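You operate a simulated robot arm through the tools that you are given. There is no shell and no other tool. Be economical: measure what you need, move in short steps, check, and stop when the job is done.

The job below is to be done with a simulated robot arm. You get a single attempt, and the scene is never put back.

TASK
Press the pink foam down into the spares carton and fold both flaps shut.

It is judged by the outcome, as a careful person would: the job done as asked, and still so three seconds after it is handed in. It fails if anything else is knocked over, pushed out of place, dropped, spilled or broken. Flat cloth is picked up by pressing the open fingertips on it (5 to 10 N) and closing them slowly along it; thin cloth reads only 2 to 8 mm in the jaws.

THE ROBOT
A 7-joint arm with a two-finger parallel gripper, fixed in place. Base frame: the origin is at the foot of the arm, x ahead of it, y to its left, z up; the work surface is at about z = 600. Lengths are in mm, angles in rad, forces in N, time in s.
With the tool pointing down near the work surface it reaches from about 160 to 660 mm from the base axis. Its first joint turns from -1.152 to 1.152 rad. Payload 1.57 kg.
The tool frame sits at the grasp point between the pads (the TCP): z along the fingers, y along the line on which they close. The tips reach 30 mm beyond it. The gripper opens to 110 mm. The fingers are 24 mm wide and 12 mm thick; the gripper's body (48 by 112 mm) begins 78 mm behind the TCP.
Orientation is that of the tool frame in the base frame, as [roll, pitch, yaw] about the fixed x, y, z axes, in that order (R = Rz(yaw) Ry(pitch) Rx(roll)). With the fingers straight down and closing along the base's y, the tool's x points along the base's -x, its y along +y and its z along -z.

THE INTERFACE
- The arm moves only by the tool jog_arm. Its argument "motion" is a list of rows, each a list of 7 numbers: the turn, a rotation vector about the base's x, y, z in rad, then the shift along the base's x, y, z in m, then the closure, from 0 (fully open) to 1 (shut). In form: [[rx, ry, rz, x, y, z, grip], ...]. A call has 1 to 20 rows; each row shifts and turns the commanded pose from where the row before left it. Rows are played at 5 a second. More than 50 mm and 0.15 rad between two rows, or a gripper value outside its range, and nothing of the call is played. A pose out of reach is approached as far as the arm can. The call stops where the force on the tool passes 50 N (or 10 N more than at its start, if that is more) or the arm is blocked; 0.2 s more then pass. Each finger travels about 108 mm/s and halts on what it meets, pressing with about 35 N; the grip force reading is that of the motor and also rises with nothing between the fingers. The clock runs only during rows and for 0.2 s after the last one: add rows that do not move to give the fingers time. It gives the time, the measured TCP pose, the force on the tool (base axes), the opening and the grip force at its end, in the units of the frame above (readings bear some noise), with the torque about the TCP (base axes, N m) and any sound that the robot's microphone picked up, and new pictures: "views" is both (left out), scene, wrist or none.
- Cameras (640 x 400 px; columns grow to the right, rows downward): "scene" is fixed at [155.5, -390, 1395]; the picture's right is [0.84, -0.55, 0.00], its down [-0.37, -0.57, -0.74] and it looks along [0.40, 0.62, -0.68] (base axes); focal length 336 px, centre (320, 200). "wrist" rides on the gripper at [70, 16, -141] in the tool frame; the picture's right is [-0.23, 0.97, 0.00], its down [-0.85, -0.20, -0.48] and it looks along [-0.47, -0.11, 0.88] (tool axes); focal length 222 px, centre (320, 200). There is no depth. A picture from a camera that has moved, and an enlarged one, comes with that camera's place and axes in the base frame and with its lens.
- inspect(camera, box): a new picture of the part [left, top, right, bottom] of that camera's present view, enlarged. It takes no simulated time.
- sign_off(): hands the job in; it is judged then, once.

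Go step by step. Nothing tells you positions but the pictures and the camera data: compare them with the known pose of the tool, close in by small moves and look again before you grip or let go. The budget is 120 turns and 200 pictures, counting those below and the enlarged ones. Unless the task says otherwise, let go and move clear before handing in, and close with one line.

The tools are called after ">>>" as name(argument=value, ...) on one line, values as JSON. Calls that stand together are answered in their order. jog_arm: Moves the arm, as the interface text tells. Its arguments: {"type":"object","properties":{"motion":{"type":"array","items":{"type":"array","items":{"type":"number"}}},"views":{"type":"string","enum":["both","scene","wrist","none"]}},"required":["motion"]} The other tools are called the same way: inspect (camera, box) takes an enlarged picture of a part of a camera's view; sign_off () hands the job in.

At the start:

```text
time: 0.0
eef_pos: [306.9, 254.0, 1014.4]
orientation: [3.141, 0.0, -3.14]
force: [-0.2, -0.5, -0.1]
moment: [-0.02, 0.01, 0.03]
width: 110.2
grip_force: 0.0
```

scene: 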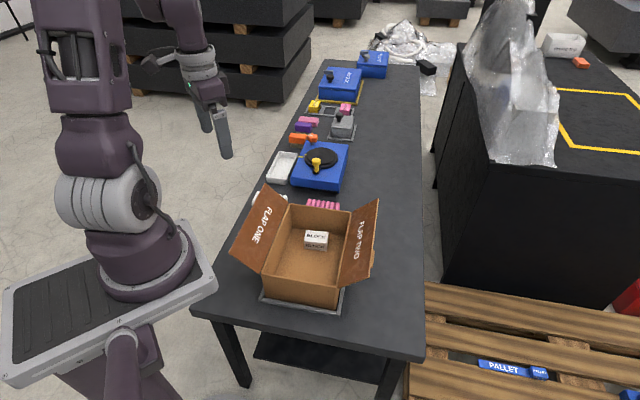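
wrist: 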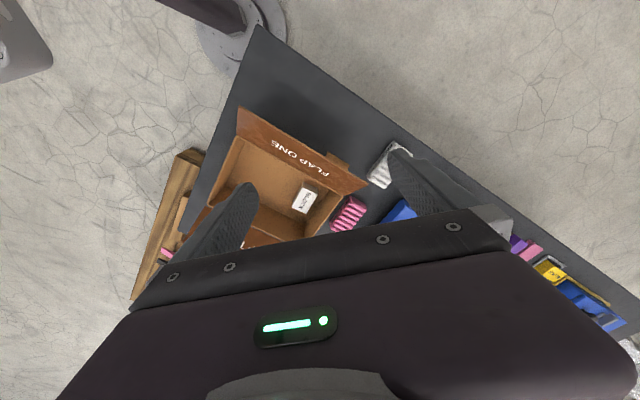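

I see an open carton with two flaps and a block inside, and a pink ridged item behind it. I'll zoom in first.

>>> inspect(camera="scene", box=[220, 170, 400, 320])

>>> inspect(camera="wrist", box=[180, 80, 440, 260])

>>> inspect(camera="scene", box=[250, 60, 390, 200])

```text
2.67 times, centred on (310, 245) of scene
camera zoom: at [155.5, -390.0, 1395.0], right [0.84, -0.55, 0.0], down [-0.37, -0.57, -0.74], along [0.4, 0.62, -0.68], focal length 895 px, centre (347, 80)
```

zoom: 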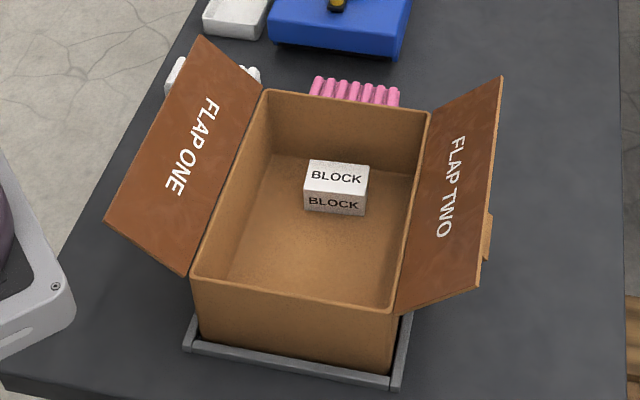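

```text
2.22 times, centred on (310, 170) of wrist
camera zoom: at [238.1, 269.5, 1155.5], right [0.23, 0.97, 0.0], down [0.85, -0.2, 0.48], along [0.47, -0.11, -0.88], focal length 494 px, centre (342, 267)
```

zoom: 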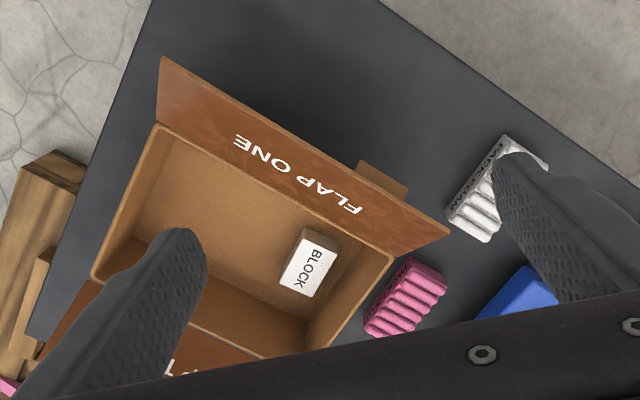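

```text
2.86 times, centred on (320, 130) of scene
camera zoom: at [155.5, -390.0, 1395.0], right [0.84, -0.55, 0.0], down [-0.37, -0.57, -0.74], along [0.4, 0.62, -0.68], focal length 959 px, centre (320, 400)
```

zoom: 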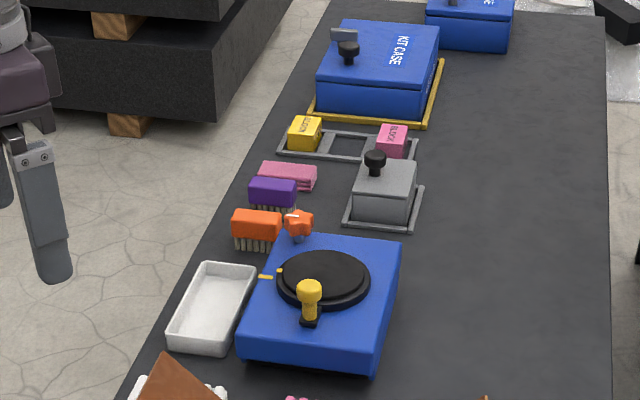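

The pink ridged foam lies just beyond the carton's back wall at about (575, 270), and the carton sits at 45° with its rim at z≈700. I'll go above the foam with the tool turned 45° and take a closer look.

>>> jog_arm(motion=[[0, 0, -0.0785, 0.024, 0.001, -0.018, 0], [0, 0, -0.0785, 0.024, 0.001, -0.018, 0], [0, 0, -0.0785, 0.024, 0.001, -0.018, 0], [0, 0, -0.0785, 0.024, 0.001, -0.018, 0], [0, 0, -0.0785, 0.024, 0.001, -0.018, 0], [0, 0, -0.0785, 0.024, 0.001, -0.018, 0], [0, 0, -0.0785, 0.024, 0.001, -0.018, 0], [0, 0, -0.0785, 0.024, 0.001, -0.018, 0], [0, 0, -0.0785, 0.024, 0.001, -0.018, 0], [0, 0, -0.0785, 0.024, 0.001, -0.018, 0]])

```text
time: 2.2
eef_pos: [548.8, 263.0, 833.4]
orientation: [3.141, -0.001, 2.353]
force: [0.4, 0.5, 0.2]
moment: [-0.04, 0.01, 0.03]
width: 109.9
grip_force: 0.1
camera wrist: at [509.7, 324.2, 974.7], right [0.85, 0.53, 0.0], down [0.46, -0.75, 0.48], along [0.25, -0.41, -0.88], focal length 222 px, centre (320, 200)
```

scene: 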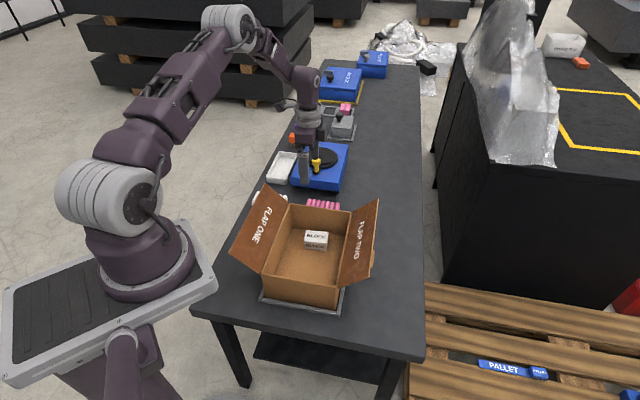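
wrist: 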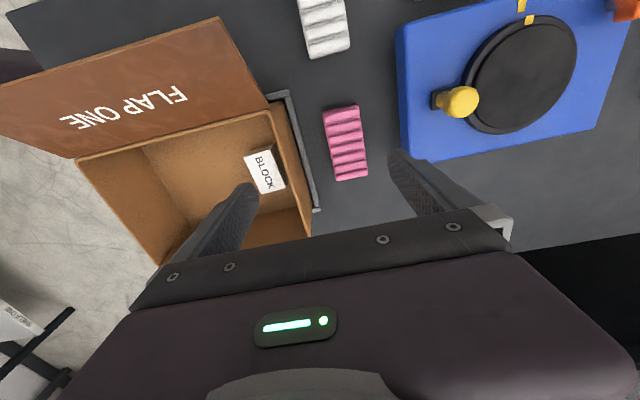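

>>> inspect(camera="wrist", box=[240, 80, 420, 200])

```text
3.33 times, centred on (330, 140) of wrist
camera zoom: at [509.7, 324.2, 974.7], right [0.85, 0.53, 0.0], down [0.46, -0.75, 0.48], along [0.25, -0.41, -0.88], focal length 740 px, centre (287, 400)
```

zoom: 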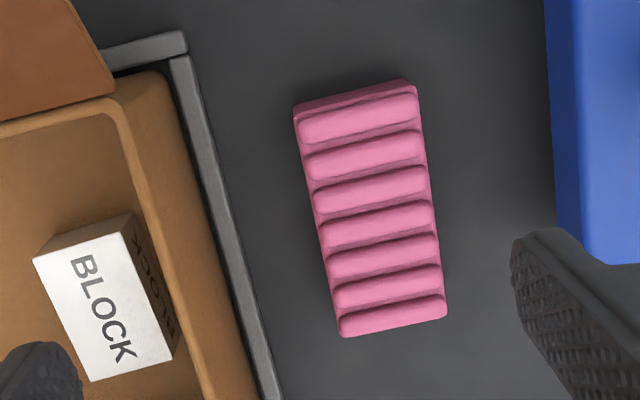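

The foam measures about 55×112×22 mm and is centred near (594, 267), with its short side along my closing direction. I'll descend partway over it and check.

>>> jog_arm(motion=[[0, 0, 0, 0.02, 0.006, -0.04, 0], [0, 0, 0, 0.018, 0.004, -0.04, 0], [0, 0, 0, 0, 0, -0.04, 0], [0, 0, 0, 0, 0, -0.035, 0]])

```text
time: 3.2
eef_pos: [585.4, 273.3, 680.8]
orientation: [-3.14, -0.001, 2.356]
force: [-0.5, 0.0, 0.5]
moment: [0.01, 0.02, 0.0]
width: 110.1
grip_force: 0.1
camera wrist: at [547.0, 333.2, 821.3], right [0.85, 0.53, 0.0], down [0.46, -0.75, 0.48], along [0.25, -0.41, -0.88], focal length 222 px, centre (320, 200)
```

scene: 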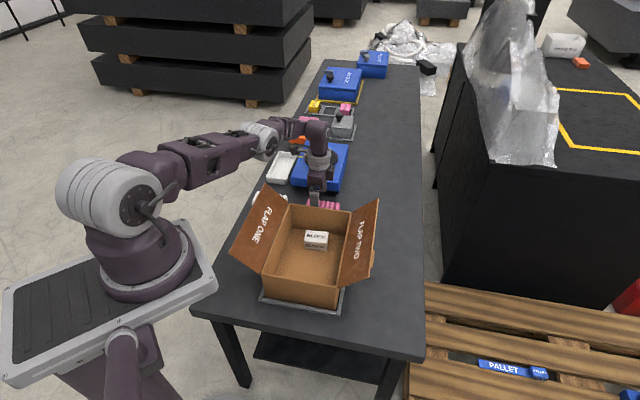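
wrist: 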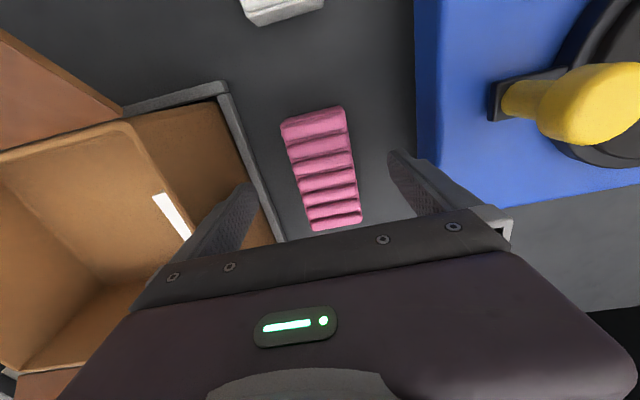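

The foam is centred between the fingers, so I'll go down and close.

>>> jog_arm(motion=[[0, 0, 0, 0.004, -0.004, -0.025, 0], [0, 0, 0, 0, 0, -0.012, 0], [0, 0, 0, 0, 0, -0.008, 0], [0, 0, 0, 0, 0, 0, 0.3], [0, 0, 0, 0, 0, 0, 0.5], [0, 0, 0, 0, 0, 0, 0.6], [0, 0, 0, 0, 0, 0, 0.6]])

```text
time: 4.8
eef_pos: [574.2, 264.6, 661.5]
orientation: [-3.095, -0.006, 2.357]
force: [-0.3, -1.0, -0.8]
moment: [0.0, -0.03, -0.02]
width: 53.9
grip_force: 35.5
out of reach, approached as far as the arm can: row 1, 2, 3
camera wrist: at [540.6, 328.3, 803.2], right [0.85, 0.53, -0.05], down [0.48, -0.73, 0.48], along [0.22, -0.43, -0.87], focal length 222 px, centre (320, 200)
```

scene: 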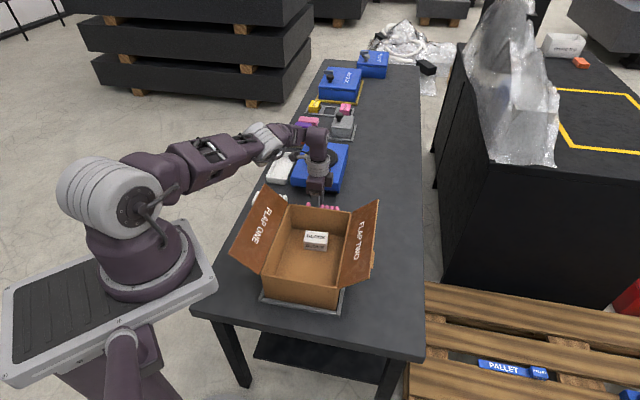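
wrist: 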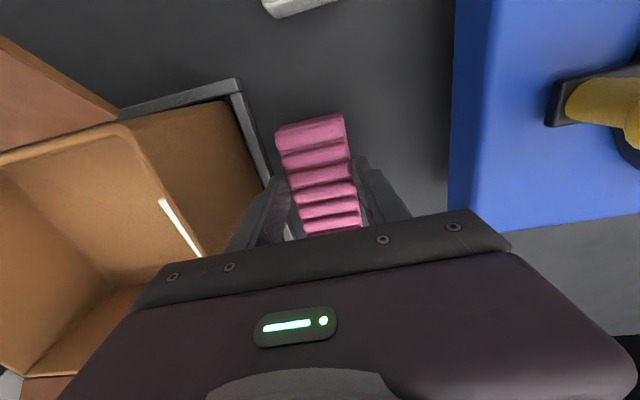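

The pose was at the edge of reach, but the jaws stopped at 54 mm with force, so they seem to hold the foam's top. I'll lift a little and check.

>>> jog_arm(motion=[[0, 0, 0, -0.008, -0.004, 0.03, 0.7], [0, 0, 0, -0.005, -0.003, 0.03, 0.7], [0, 0, 0, 0, 0, 0.0, 0.7]])

```text
time: 5.6
eef_pos: [573.9, 267.8, 721.4]
orientation: [3.141, 0.001, 2.355]
force: [0.0, -0.4, -0.2]
moment: [0.02, -0.02, 0.0]
width: 53.8
grip_force: 34.8
camera wrist: at [535.3, 327.1, 862.3], right [0.85, 0.53, 0.0], down [0.46, -0.75, 0.48], along [0.25, -0.41, -0.88], focal length 222 px, centre (320, 200)
```

scene: 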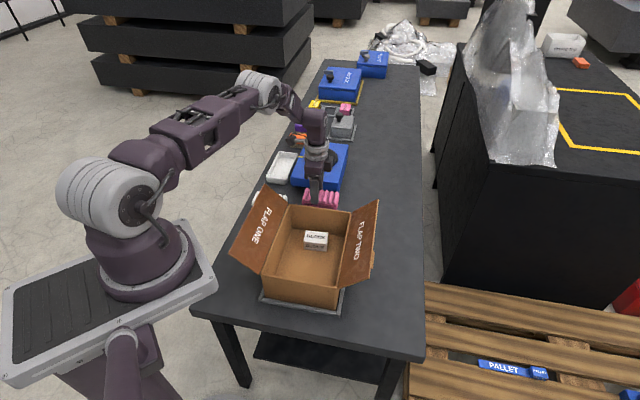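
wrist: 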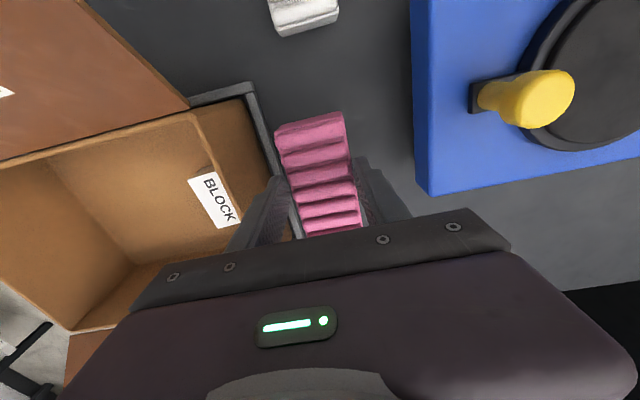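

The foam is held. I'll raise it clear of the flaps and carry it over the front half of the carton.

>>> jog_arm(motion=[[0, 0, 0, 0, 0, 0.04, 0.7], [0, 0, 0, 0, 0, 0.04, 0.7], [0, 0, 0, 0, 0, 0.04, 0.7], [0, 0, 0, -0.025, -0.03, 0, 0.7], [0, 0, 0, -0.025, -0.03, 0, 0.7], [0, 0, 0, -0.025, -0.03, 0, 0.7], [0, 0, 0, -0.025, -0.03, 0, 0.7], [0, 0, 0, -0.025, -0.03, 0, 0.7], [0, 0, 0, -0.025, -0.027, 0, 0.7], [0, 0, 0, 0, 0, 0, 0.7]])

```text
time: 7.8
eef_pos: [423.2, 92.2, 840.9]
orientation: [3.14, -0.001, 2.356]
force: [0.5, 0.1, -0.9]
moment: [-0.02, -0.04, -0.02]
width: 53.4
grip_force: 34.3
camera wrist: at [385.4, 152.2, 982.0], right [0.85, 0.53, 0.0], down [0.46, -0.75, 0.48], along [0.25, -0.41, -0.88], focal length 222 px, centre (320, 200)
```

scene: 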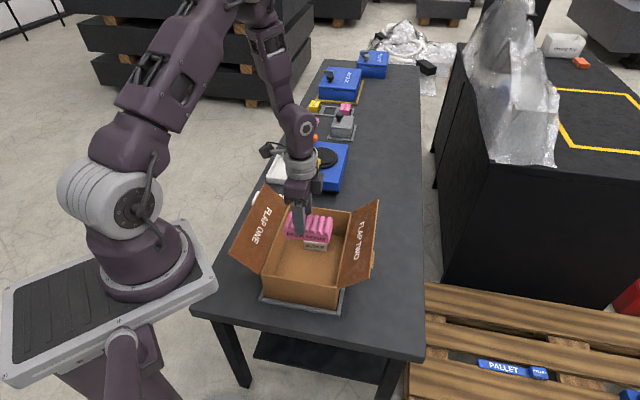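
wrist: 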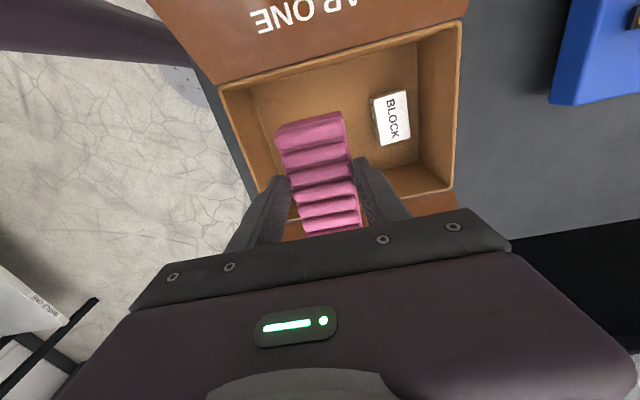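

>>> inspect(camera="scene", box=[230, 160, 390, 310])

>>> inspect(camera="wrist", box=[200, 20, 480, 240])

```text
2.67 times, centred on (310, 235) of scene
camera zoom: at [155.4, -390.0, 1395.0], right [0.84, -0.55, 0.0], down [-0.37, -0.57, -0.74], along [0.4, 0.62, -0.68], focal length 895 px, centre (347, 107)
```

zoom: 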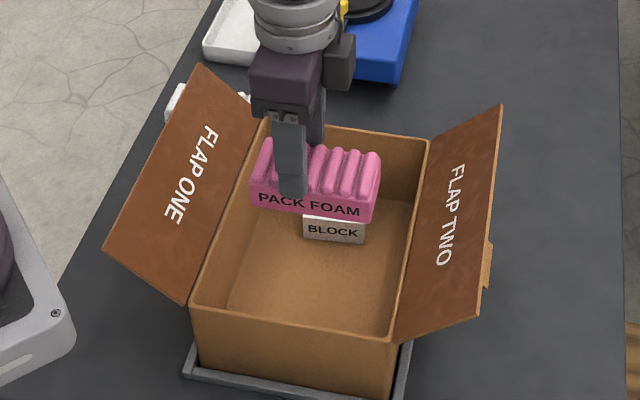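

```text
1.82 times, centred on (340, 130) of wrist
camera zoom: at [385.4, 152.2, 982.0], right [0.85, 0.53, 0.0], down [0.46, -0.75, 0.48], along [0.25, -0.41, -0.88], focal length 404 px, centre (284, 327)
```

zoom: 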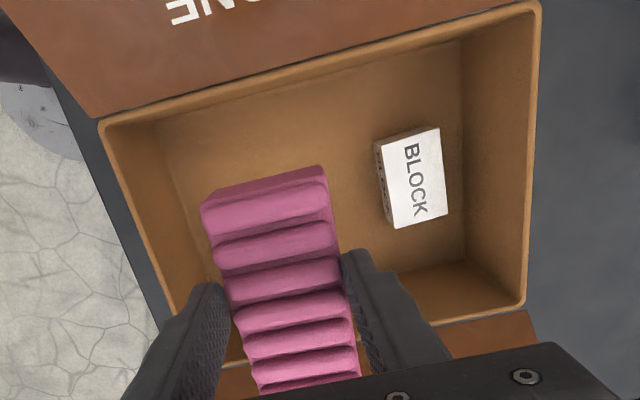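

The foam hangs level above the free front half of the carton, clear of the block. I'll lower it until it touches.

>>> jog_arm(motion=[[0, 0, 0, 0, 0, -0.04, 0.7], [0, 0, 0, 0, 0, -0.04, 0.7], [0, 0, 0, 0, 0, -0.04, 0.7], [0, 0, 0, 0, 0, -0.02, 0.7], [0, 0, 0, 0, 0, -0.015, 0.7], [0, 0, 0, 0, 0, -0.01, 0.7], [0, 0, 0, 0, 0, 0, 0.7]])

```text
time: 9.4
eef_pos: [424.4, 92.2, 674.6]
orientation: [3.141, 0.0, 2.356]
force: [-0.4, 1.1, 0.3]
moment: [0.02, 0.02, 0.0]
width: 53.6
grip_force: 35.3
camera wrist: at [385.1, 151.9, 816.1], right [0.85, 0.53, 0.0], down [0.46, -0.75, 0.48], along [0.25, -0.41, -0.88], focal length 222 px, centre (320, 200)
```

scene: 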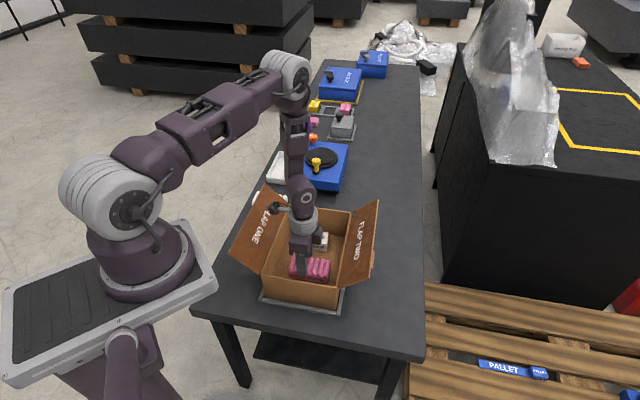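
wrist: 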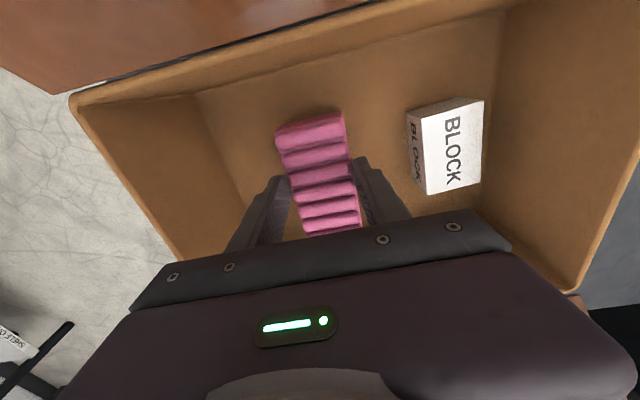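

No contact yet, so I'll keep lowering in small steps.

>>> jog_arm(motion=[[0, 0, 0, 0, 0, -0.007, 0.7], [0, 0, 0, 0, 0, -0.006, 0.7], [0, 0, 0, 0, 0, -0.005, 0.7], [0, 0, 0, 0, 0, -0.004, 0.7]], views="none")

```text
time: 10.4
eef_pos: [424.3, 90.4, 653.0]
orientation: [3.137, 0.002, 2.356]
force: [6.4, 8.4, 43.2]
moment: [0.23, -0.24, 0.07]
width: 53.5
grip_force: 34.6
```

The foam is pressed against the floor at about 43 N. I'll ease off, open the jaws, and rise.

>>> jog_arm(motion=[[0, 0, 0, 0, 0, 0.002, 0.7], [0, 0, 0, 0, 0, 0.0, 0.3], [0, 0, 0, 0, 0, 0, 0.2], [0, 0, 0, 0, 0, 0, 0.2], [0, 0, 0, 0, 0, 0.04, 0.2], [0, 0, 0, 0, 0, 0.04, 0.2], [0, 0, 0, 0, 0, 0.03, 0.2]])

>>> inspect(camera="wrist", box=[160, 20, 480, 240])

>>> inspect(camera="scene", box=[230, 160, 390, 310])

```text
time: 12.0
eef_pos: [423.2, 89.7, 767.0]
orientation: [-3.141, -0.002, 2.357]
force: [-0.1, 0.1, 0.0]
moment: [-0.01, 0.0, 0.0]
width: 87.9
grip_force: 0.0
camera wrist: at [384.2, 149.8, 908.7], right [0.85, 0.53, 0.0], down [0.46, -0.75, 0.48], along [0.25, -0.41, -0.88], focal length 222 px, centre (320, 200)
```

scene: 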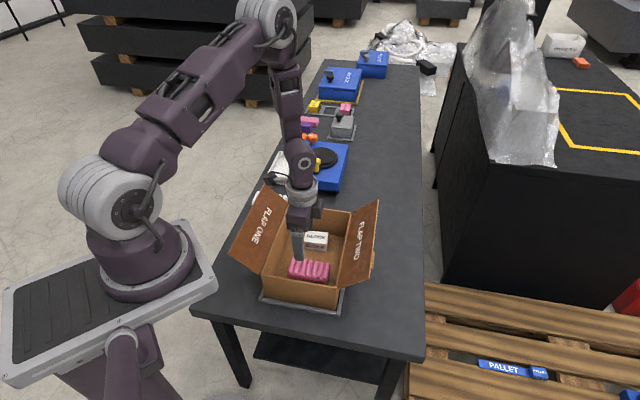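
wrist: 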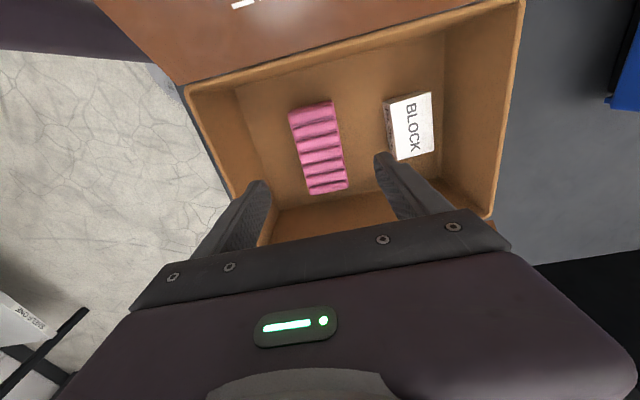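

```text
1.82 times, centred on (320, 130) of wrist
camera zoom: at [384.2, 149.8, 908.7], right [0.85, 0.53, 0.0], down [0.46, -0.75, 0.48], along [0.25, -0.41, -0.88], focal length 404 px, centre (320, 327)
```

zoom: 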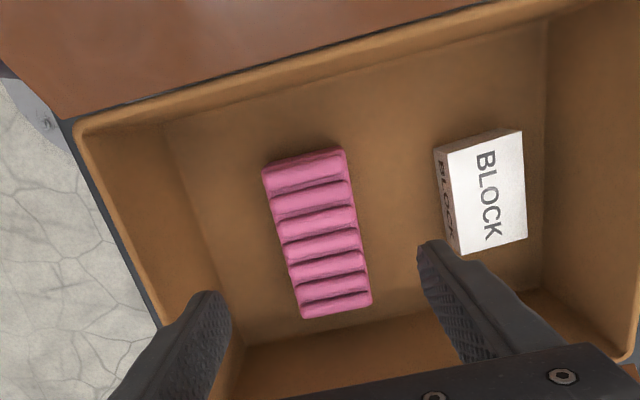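

```text
2.67 times, centred on (310, 235) of scene
camera zoom: at [155.5, -390.0, 1395.0], right [0.84, -0.55, 0.0], down [-0.37, -0.57, -0.74], along [0.4, 0.62, -0.68], focal length 895 px, centre (347, 107)
```

zoom: 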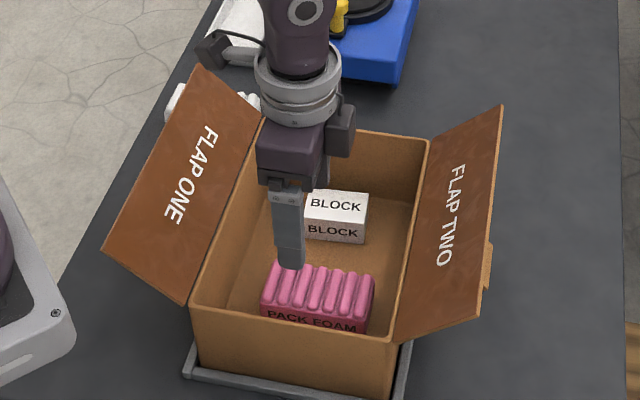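

The foam sits flat on the carton floor. I'll give it one firm press with the closed fingertips to seat it.

>>> jog_arm(motion=[[0, 0, 0, 0, -0.005, 0, 0.6], [0, 0, 0, 0, 0, 0, 1], [0, 0, 0, 0, 0, -0.04, 1], [0, 0, 0, 0, 0, -0.04, 1], [0, 0, 0, 0, 0, -0.008, 1], [0, 0, 0, 0, 0, -0.006, 1], [0, 0, 0, 0, 0, -0.005, 1], [0, 0, 0, 0, 0, -0.004, 1], [0, 0, 0, 0, 0, -0.004, 1], [0, 0, 0, 0, 0, -0.004, 1], [0, 0, 0, 0, 0, -0.004, 1]])

```text
time: 13.4
eef_pos: [423.2, 86.0, 674.2]
orientation: [-3.14, 0.002, 2.354]
force: [-4.6, -1.7, 26.5]
moment: [-0.03, 0.12, -0.01]
width: 0.0
grip_force: 21.4
stopped in row 7: the force on the tool passed its limit at 71 N (the readings are from after the stop); the commanded pose is now the measured one
camera wrist: at [385.0, 145.3, 815.8], right [0.85, 0.53, 0.0], down [0.46, -0.75, 0.48], along [0.25, -0.41, -0.88], focal length 222 px, centre (320, 200)
```

scene: 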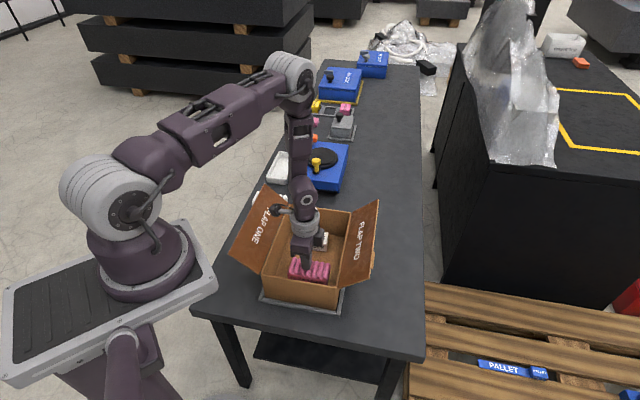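
wrist: 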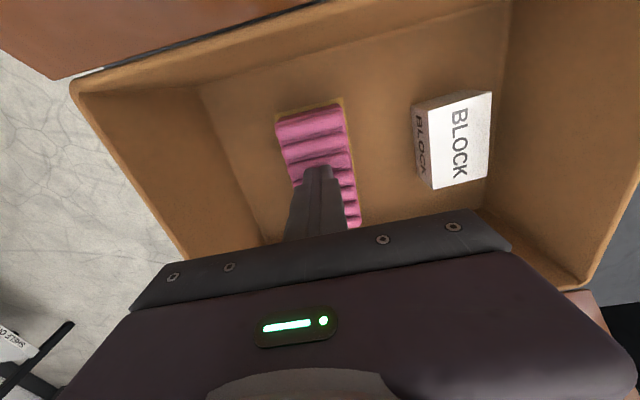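

The foam is pressed firmly to the floor. Next I'll go up, around to the outer side of flap one, and lower the closed fingers behind its edge.

>>> jog_arm(motion=[[0, 0, 0, 0, 0, 0.045, 1], [0, 0, 0, 0, 0, 0.045, 1], [0, 0, 0, 0, 0, 0.045, 1], [0, 0, 0, 0, 0, 0.045, 1], [0, 0, 0, 0, 0, 0.045, 1], [0, 0, 0, -0.0256, 0.0382, 0, 1], [0, 0, 0, -0.0256, 0.0382, 0, 1], [0, 0, 0, -0.0256, 0.0382, 0, 1], [0, 0, 0, -0.0256, 0.0382, 0, 1], [0, 0, 0, -0.0256, 0.0382, 0, 1], [0, 0, 0, 0, 0, -0.04, 1], [0, 0, 0, 0, 0, -0.04, 1], [0, 0, 0, 0, 0, -0.035, 1]])

>>> inspect(camera="scene", box=[210, 140, 390, 310])

```text
time: 16.2
eef_pos: [296.4, 277.4, 785.7]
orientation: [-3.141, -0.005, 2.357]
force: [0.9, -0.8, 0.0]
moment: [0.02, 0.0, -0.02]
width: 0.0
grip_force: 21.0
camera wrist: at [259.2, 336.2, 926.7], right [0.85, 0.53, 0.0], down [0.46, -0.75, 0.48], along [0.25, -0.4, -0.88], focal length 222 px, centre (320, 200)
```

scene: 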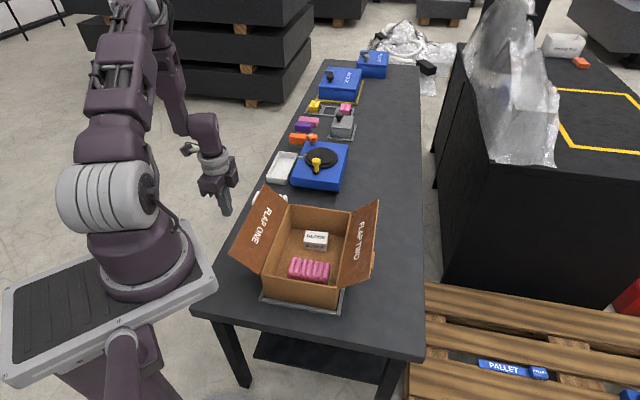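
wrist: 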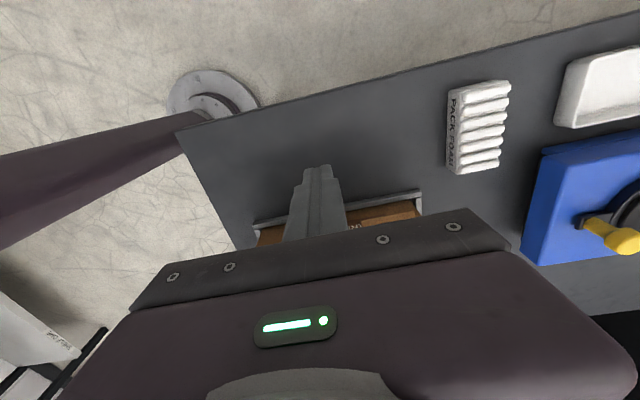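

```text
2.35 times, centred on (300, 225) of scene
camera zoom: at [155.5, -390.0, 1395.0], right [0.84, -0.55, 0.0], down [-0.37, -0.57, -0.74], along [0.4, 0.62, -0.68], focal length 790 px, centre (367, 141)
```

zoom: 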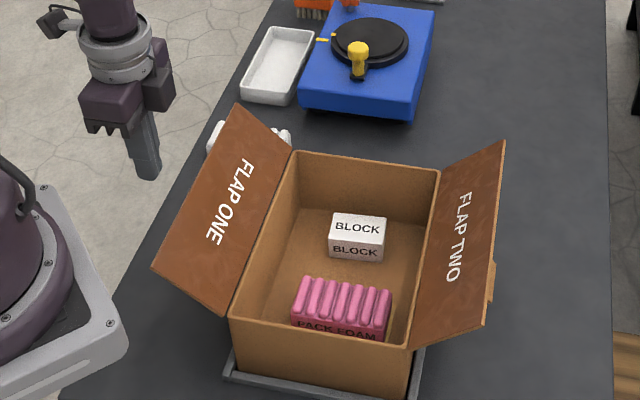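

The fingers are outside flap one. I'll drop 15 mm more and push inward slowly, watching the force.

>>> jog_arm(motion=[[0, 0, 0, 0, 0, -0.015, 1], [0, 0, 0, 0.0141, -0.0141, 0, 1], [0, 0, 0, 0.0141, -0.0141, 0, 1], [0, 0, 0, 0.0106, -0.0106, 0, 1], [0, 0, 0, 0.0106, -0.0106, 0, 1], [0, 0, 0, 0.0106, -0.0106, 0, 1]], views="scene")

>>> inspect(camera="scene", box=[210, 140, 390, 310])

```text
time: 17.4
eef_pos: [334.9, 238.4, 769.5]
orientation: [-3.141, -0.01, 2.363]
force: [-10.2, 5.0, 9.1]
moment: [-0.12, -0.14, -0.06]
width: 0.0
grip_force: 20.8
stopped in row 5: the force on the tool passed its limit at 66 N (the readings are from after the stop); the commanded pose is now the measured one
```

scene: 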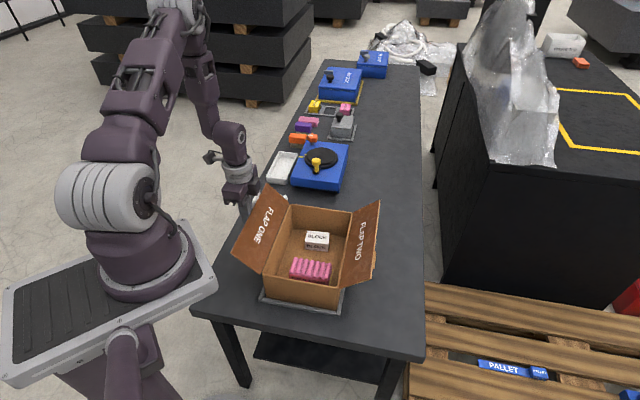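

```text
2.35 times, centred on (300, 225) of scene
camera zoom: at [155.2, -390.0, 1395.1], right [0.84, -0.55, 0.0], down [-0.37, -0.57, -0.74], along [0.4, 0.62, -0.68], focal length 790 px, centre (367, 141)
```

zoom: 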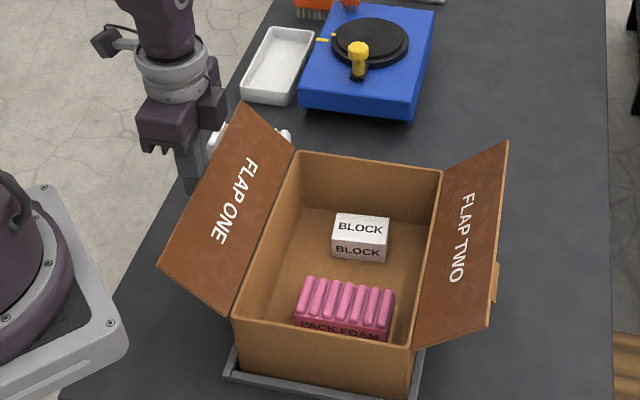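

Flap one began to move and the stop came from the speed of contact. The carton settled about 3 mm against its tray, so I'll continue much more slowly.

>>> jog_arm(motion=[[0, 0, 0, 0.002, -0.002, 0.001, 1], [0, 0, 0, 0.002, -0.002, 0.001, 1], [0, 0, 0, 0.002, -0.002, 0.001, 1], [0, 0, 0, 0.002, -0.002, 0.001, 1], [0, 0, 0, 0.002, -0.002, 0.001, 1], [0, 0, 0, 0.002, -0.002, 0.001, 1]], views="scene")

>>> inspect(camera="scene", box=[210, 140, 390, 310])

```text
time: 18.0
eef_pos: [337.4, 237.0, 772.0]
orientation: [-3.14, -0.016, 2.367]
force: [-7.0, 3.9, 8.6]
moment: [-0.13, -0.1, -0.08]
width: 0.2
grip_force: 21.2
stopped in row 3: the force on the tool passed its limit at 54 N (the readings are from after the stop); the commanded pose is now the measured one
```

scene: 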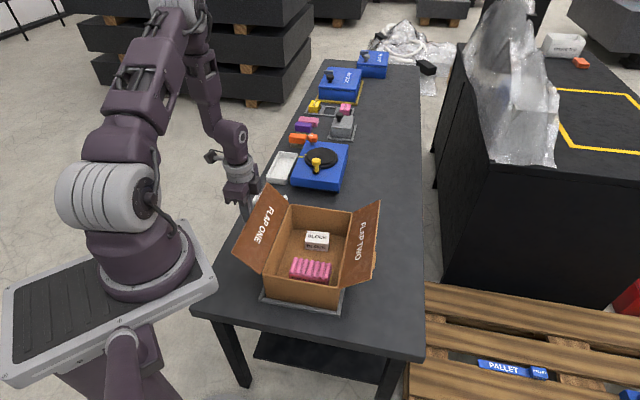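

```text
2.35 times, centred on (300, 225) of scene
camera zoom: at [155.2, -390.0, 1395.1], right [0.84, -0.55, 0.0], down [-0.37, -0.57, -0.74], along [0.4, 0.62, -0.68], focal length 790 px, centre (367, 141)
```

zoom: 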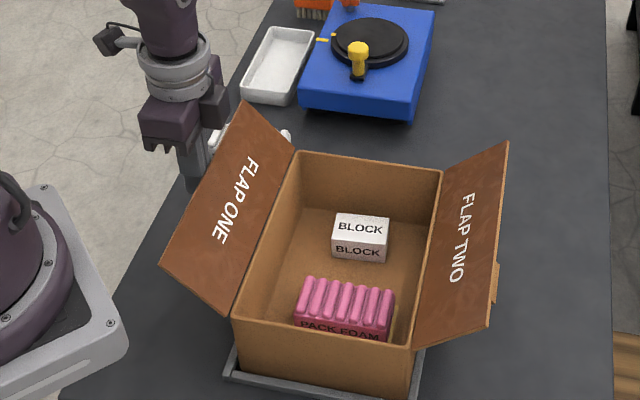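

The push is jamming with little flap motion, so I'll look closely at the contact from the wrist camera.

>>> inspect(camera="wrist", box=[200, 100, 480, 260])

>>> inspect(camera="scene", box=[220, 170, 310, 250])

```text
2.29 times, centred on (340, 180) of wrist
camera zoom: at [299.7, 293.9, 914.9], right [0.84, 0.54, 0.0], down [0.48, -0.75, 0.46], along [0.25, -0.39, -0.89], focal length 508 px, centre (274, 246)
```

zoom: 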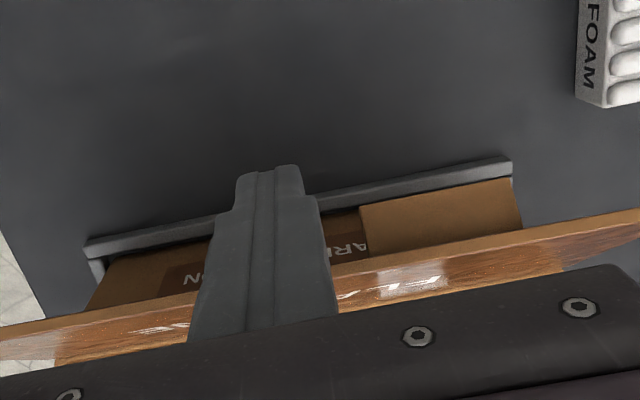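

```text
5.00 times, centred on (265, 210) of scene
camera zoom: at [155.2, -390.0, 1395.1], right [0.84, -0.55, 0.0], down [-0.37, -0.57, -0.74], along [0.4, 0.62, -0.68], focal length 1678 px, centre (595, 150)
```

zoom: 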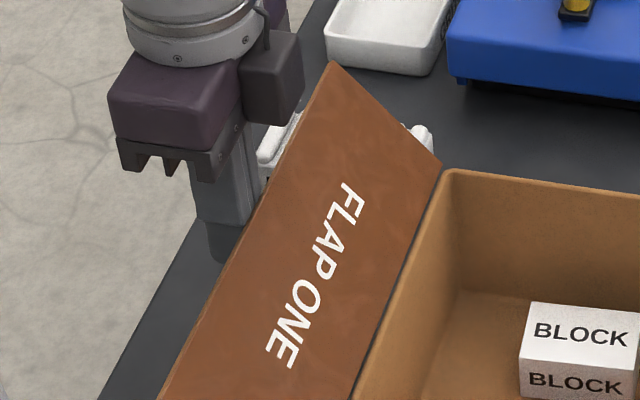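

The finger is correctly behind the edge, but a purely horizontal push wedges by friction because the edge needs to rise. I'll follow the flap's arc, moving inward and up together.

>>> jog_arm(motion=[[0, 0, 0, 0.0024, -0.0024, 0.0035, 1], [0, 0, 0, 0.0026, -0.0026, 0.003, 1], [0, 0, 0, 0.0028, -0.0028, 0.0026, 1], [0, 0, 0, 0.0028, -0.0028, 0.0026, 1], [0, 0, 0, 0.0029, -0.0029, 0.0022, 1], [0, 0, 0, 0.0029, -0.0029, 0.0022, 1], [0, 0, 0, 0.0031, -0.0031, 0.0018, 1], [0, 0, 0, 0.0031, -0.0031, 0.0018, 1]], views="scene")

>>> inspect(camera="scene", box=[210, 140, 390, 310])

```text
time: 19.8
eef_pos: [361.5, 213.6, 791.7]
orientation: [3.136, -0.014, 2.367]
force: [-2.4, 10.8, 26.6]
moment: [-0.38, -0.2, 0.06]
width: 0.1
grip_force: 20.7
```

scene: 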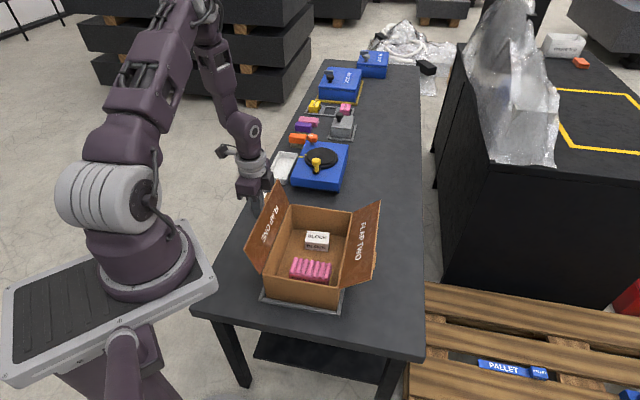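

```text
2.35 times, centred on (300, 225) of scene
camera zoom: at [155.1, -389.9, 1395.1], right [0.84, -0.55, 0.0], down [-0.37, -0.57, -0.74], along [0.4, 0.62, -0.68], focal length 790 px, centre (367, 141)
```

zoom: 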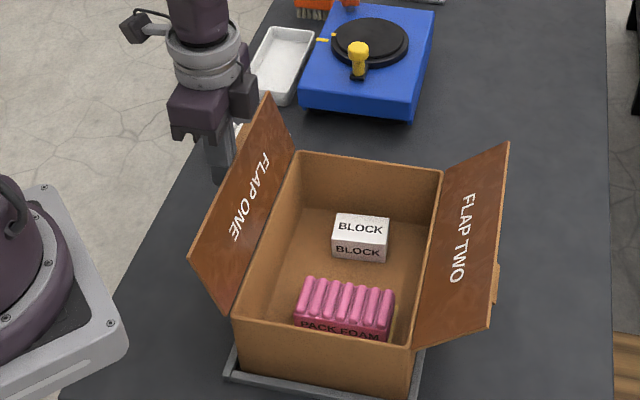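

The flap is rotating well now. I'll continue along the arc to vertical.

>>> jog_arm(motion=[[0, 0, 0, 0.0015, -0.0015, 0.004, 1], [0, 0, 0, 0.0031, -0.0031, 0.0015, 1], [0, 0, 0, 0.0032, -0.0032, 0.0012, 1], [0, 0, 0, 0.0032, -0.0032, 0.001, 1], [0, 0, 0, 0.0032, -0.0032, 0.0006, 1], [0, 0, 0, 0.0032, -0.0032, 0.0003, 1], [0, 0, 0, 0.0032, -0.0032, 0, 1], [0, 0, 0, 0.0032, -0.0032, 0, 1], [0, 0, 0, 0.0032, -0.0032, 0, 1]], views="scene")

>>> inspect(camera="scene", box=[210, 140, 390, 310])

```text
time: 21.8
eef_pos: [387.6, 185.5, 799.5]
orientation: [3.139, -0.013, 2.366]
force: [0.0, 0.8, 0.4]
moment: [-0.01, 0.0, 0.02]
width: 0.1
grip_force: 21.3
```

scene: 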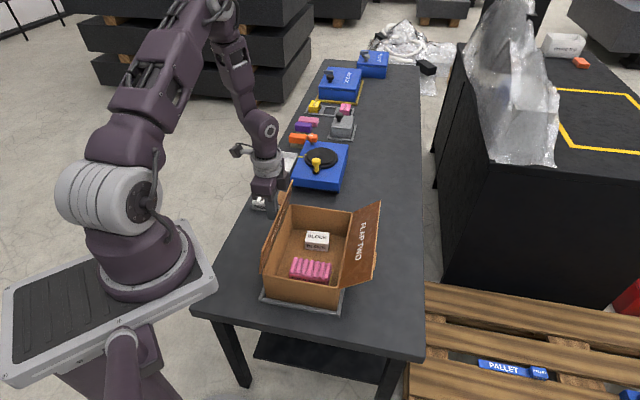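

```text
2.35 times, centred on (300, 225) of scene
camera zoom: at [155.5, -390.0, 1395.0], right [0.84, -0.55, 0.0], down [-0.37, -0.57, -0.74], along [0.4, 0.62, -0.68], focal length 790 px, centre (367, 141)
```

zoom: 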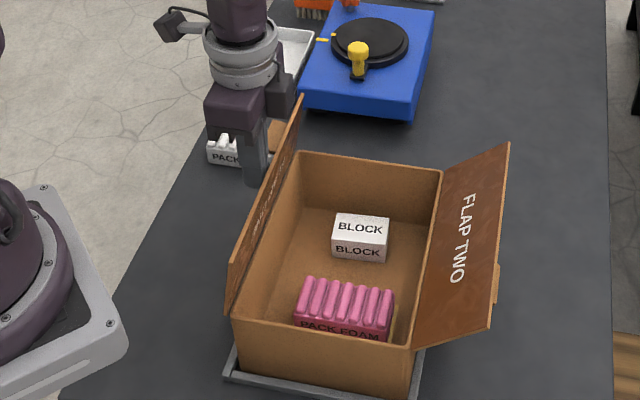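

Flap one is about vertical. I'll continue past vertical, curving downward.

>>> jog_arm(motion=[[0, 0, 0, 0.0032, -0.0032, -0.0013, 1], [0, 0, 0, 0.0032, -0.0032, -0.0013, 1], [0, 0, 0, 0.0032, -0.0032, -0.0013, 1], [0, 0, 0, 0.0036, -0.0036, -0.0027, 1], [0, 0, 0, 0.0036, -0.0036, -0.0027, 1], [0, 0, 0, 0.0036, -0.0036, -0.0027, 1], [0, 0, 0, 0.003, -0.003, -0.004, 1], [0, 0, 0, 0.003, -0.003, -0.004, 1], [0, 0, 0, 0.003, -0.003, -0.004, 1]], views="scene")

>>> inspect(camera="scene", box=[210, 140, 390, 310])

```text
time: 23.8
eef_pos: [417.3, 155.3, 776.6]
orientation: [3.138, -0.014, 2.367]
force: [-0.4, 0.3, 1.2]
moment: [0.01, -0.01, -0.03]
width: 0.2
grip_force: 21.2
```

scene: 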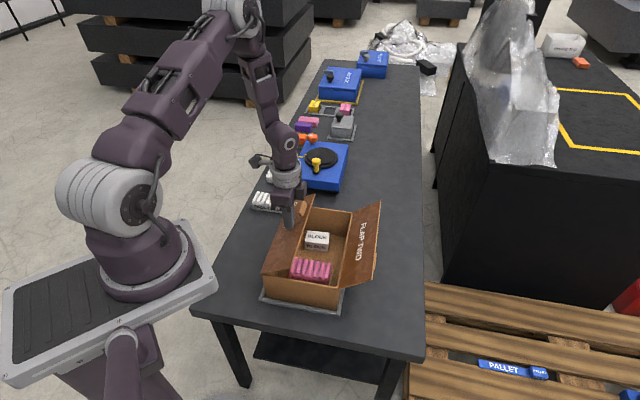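

```text
2.35 times, centred on (300, 225) of scene
camera zoom: at [155.5, -390.0, 1395.0], right [0.84, -0.55, 0.0], down [-0.37, -0.57, -0.74], along [0.4, 0.62, -0.68], focal length 790 px, centre (367, 141)
```

zoom: 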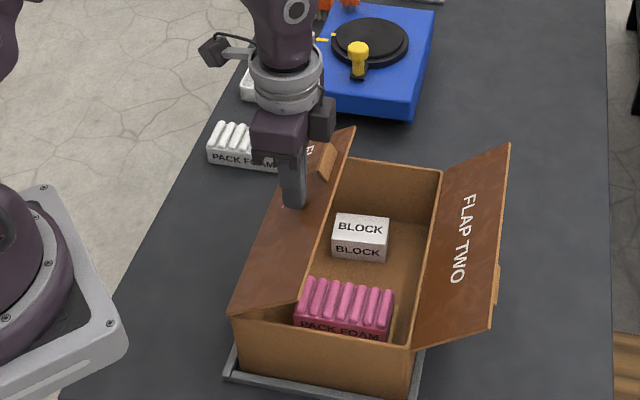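

Flap one is past vertical and following. I'll keep pressing it down toward flat.

>>> jog_arm(motion=[[0, 0, 0, 0.0016, -0.0016, -0.0042, 1], [0, 0, 0, 0.0016, -0.0016, -0.0042, 1], [0, 0, 0, 0.0016, -0.0016, -0.0042, 1], [0, 0, 0, 0.0016, -0.0016, -0.0042, 1], [0, 0, 0, 0.0016, -0.0016, -0.0042, 1], [0, 0, 0, 0.0006, -0.0006, -0.0035, 1], [0, 0, 0, 0.0006, -0.0006, -0.0035, 1], [0, 0, 0, 0.0006, -0.0006, -0.0035, 1], [0, 0, 0, 0.0006, -0.0006, -0.0035, 1]], views="scene")

>>> inspect(camera="scene", box=[210, 140, 390, 310])

```text
time: 25.7
eef_pos: [427.4, 148.9, 746.2]
orientation: [3.139, -0.015, 2.367]
force: [-14.3, -2.7, 86.9]
moment: [-0.85, -0.51, 0.06]
width: 0.0
grip_force: 21.3
stopped in row 9: the force on the tool passed its limit at 62 N (the readings are from after the stop); the commanded pose is now the measured one
```

scene: 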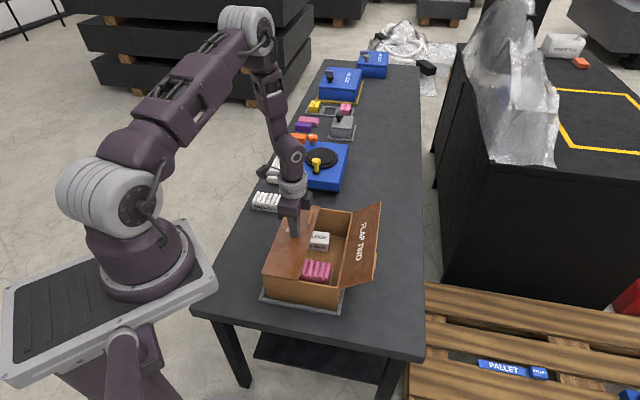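

```text
2.35 times, centred on (300, 225) of scene
camera zoom: at [154.7, -390.2, 1395.1], right [0.84, -0.55, 0.0], down [-0.37, -0.57, -0.74], along [0.4, 0.62, -0.68], focal length 790 px, centre (367, 141)
```

zoom: 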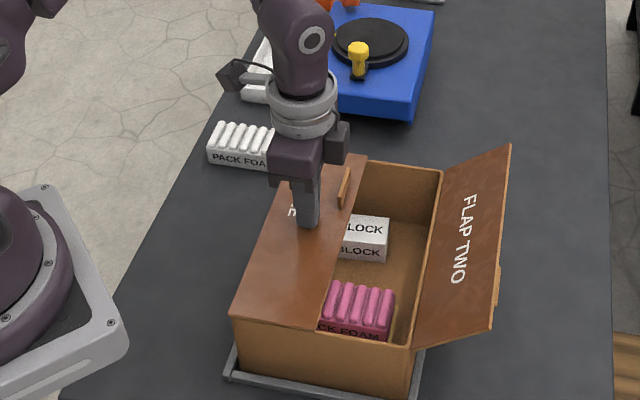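

There was firm resistance, so flap one has apparently reached its closed stop. I'll lift off and see whether it stays.

>>> jog_arm(motion=[[0, 0, 0, 0, 0, 0.01, 1], [0, 0, 0, 0, 0, 0.03, 1], [0, 0, 0, 0, 0, 0.04, 1], [0, 0, 0, 0, 0, 0.04, 1], [0, 0, 0, -0.02, 0.02, 0.04, 1], [0, 0, 0, 0, 0, 0, 1]])

>>> inspect(camera="scene", box=[210, 140, 390, 310])

>>> inspect(camera="wrist", box=[160, 20, 520, 240])

```text
time: 27.1
eef_pos: [408.3, 169.0, 905.6]
orientation: [3.141, -0.016, 2.367]
force: [-1.1, 0.0, 1.3]
moment: [0.04, -0.01, 0.0]
width: 0.0
grip_force: 21.2
camera wrist: at [370.9, 226.5, 1048.1], right [0.84, 0.54, 0.0], down [0.48, -0.75, 0.46], along [0.25, -0.39, -0.89], focal length 222 px, centre (320, 200)
```

scene: 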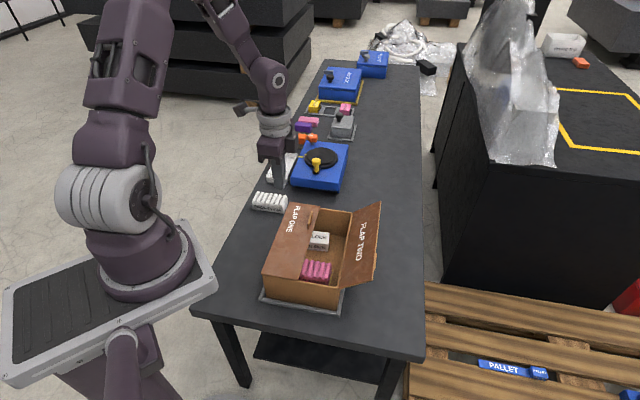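
wrist: 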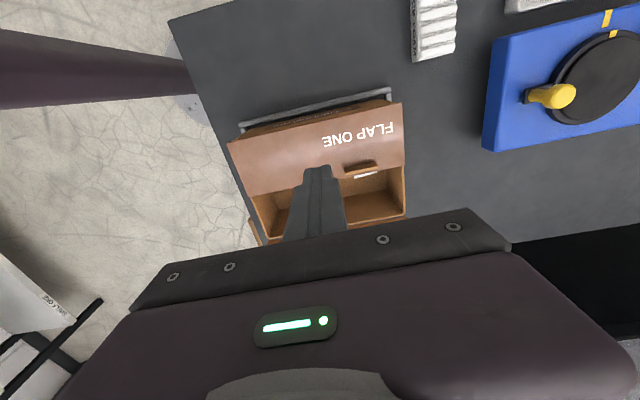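

```text
2.35 times, centred on (300, 225) of scene
camera zoom: at [155.5, -390.0, 1395.0], right [0.84, -0.55, 0.0], down [-0.37, -0.57, -0.74], along [0.4, 0.62, -0.68], focal length 790 px, centre (367, 141)
```

zoom: 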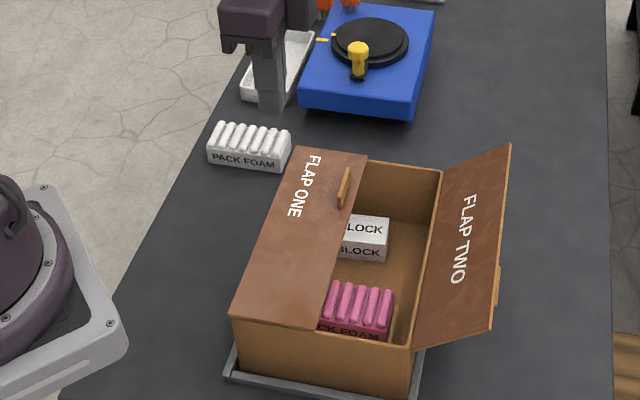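

```text
1.78 times, centred on (340, 130) of wrist
camera zoom: at [370.9, 226.5, 1048.1], right [0.84, 0.54, 0.0], down [0.48, -0.75, 0.46], along [0.25, -0.39, -0.89], focal length 395 px, centre (284, 324)
```

zoom: 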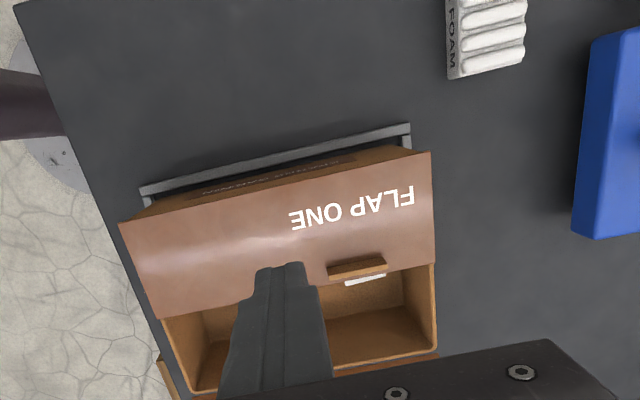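

Flap one stays shut. Now I'll carry the closed fingers over the carton to the outside of flap two.

>>> jog_arm(motion=[[0, 0, 0, 0.029, -0.0273, 0, 1], [0, 0, 0, 0.029, -0.0273, 0, 1], [0, 0, 0, 0.029, -0.0273, 0, 1], [0, 0, 0, 0.029, -0.0273, 0, 1], [0, 0, 0, 0.029, -0.0273, -0.01, 1], [0, 0, 0, 0.029, -0.0273, -0.01, 1], [0, 0, 0, 0.031, -0.0273, -0.02, 1], [0, 0, 0, 0, 0, 0, 1]])

>>> inspect(camera="scene", box=[250, 140, 430, 310])

```text
time: 28.9
eef_pos: [614.4, -23.0, 866.0]
orientation: [3.139, -0.015, 2.367]
force: [0.1, -0.7, 0.6]
moment: [-0.02, -0.02, -0.02]
width: 0.0
grip_force: 21.4
camera wrist: at [576.8, 34.5, 1008.5], right [0.84, 0.54, 0.0], down [0.48, -0.75, 0.46], along [0.25, -0.39, -0.89], focal length 222 px, centre (320, 200)
```

scene: 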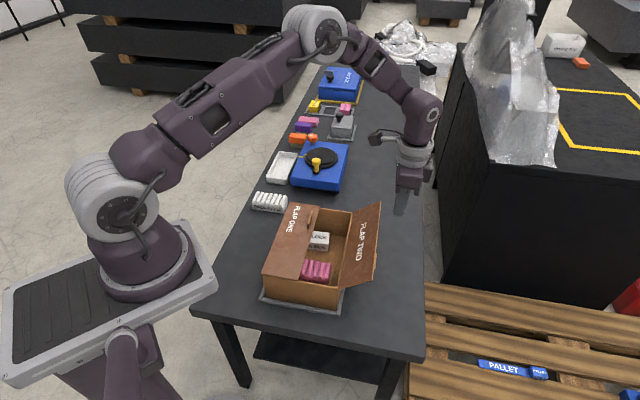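
wrist: 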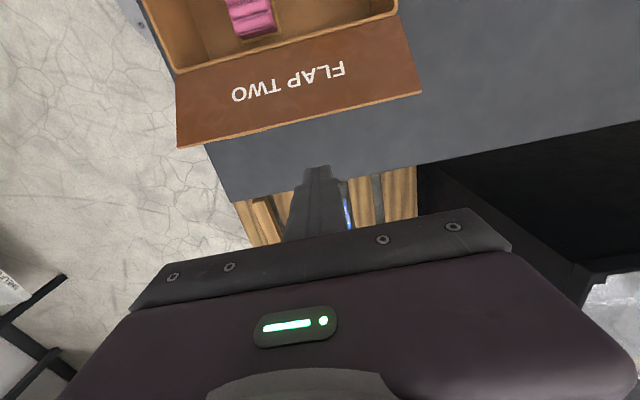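

```text
2.35 times, centred on (340, 225) of scene
camera zoom: at [155.4, -390.0, 1395.0], right [0.84, -0.55, 0.0], down [-0.37, -0.57, -0.74], along [0.4, 0.62, -0.68], focal length 790 px, centre (273, 141)
```

zoom: 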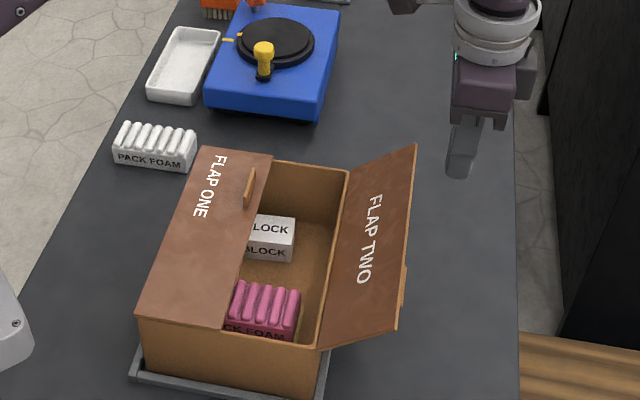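

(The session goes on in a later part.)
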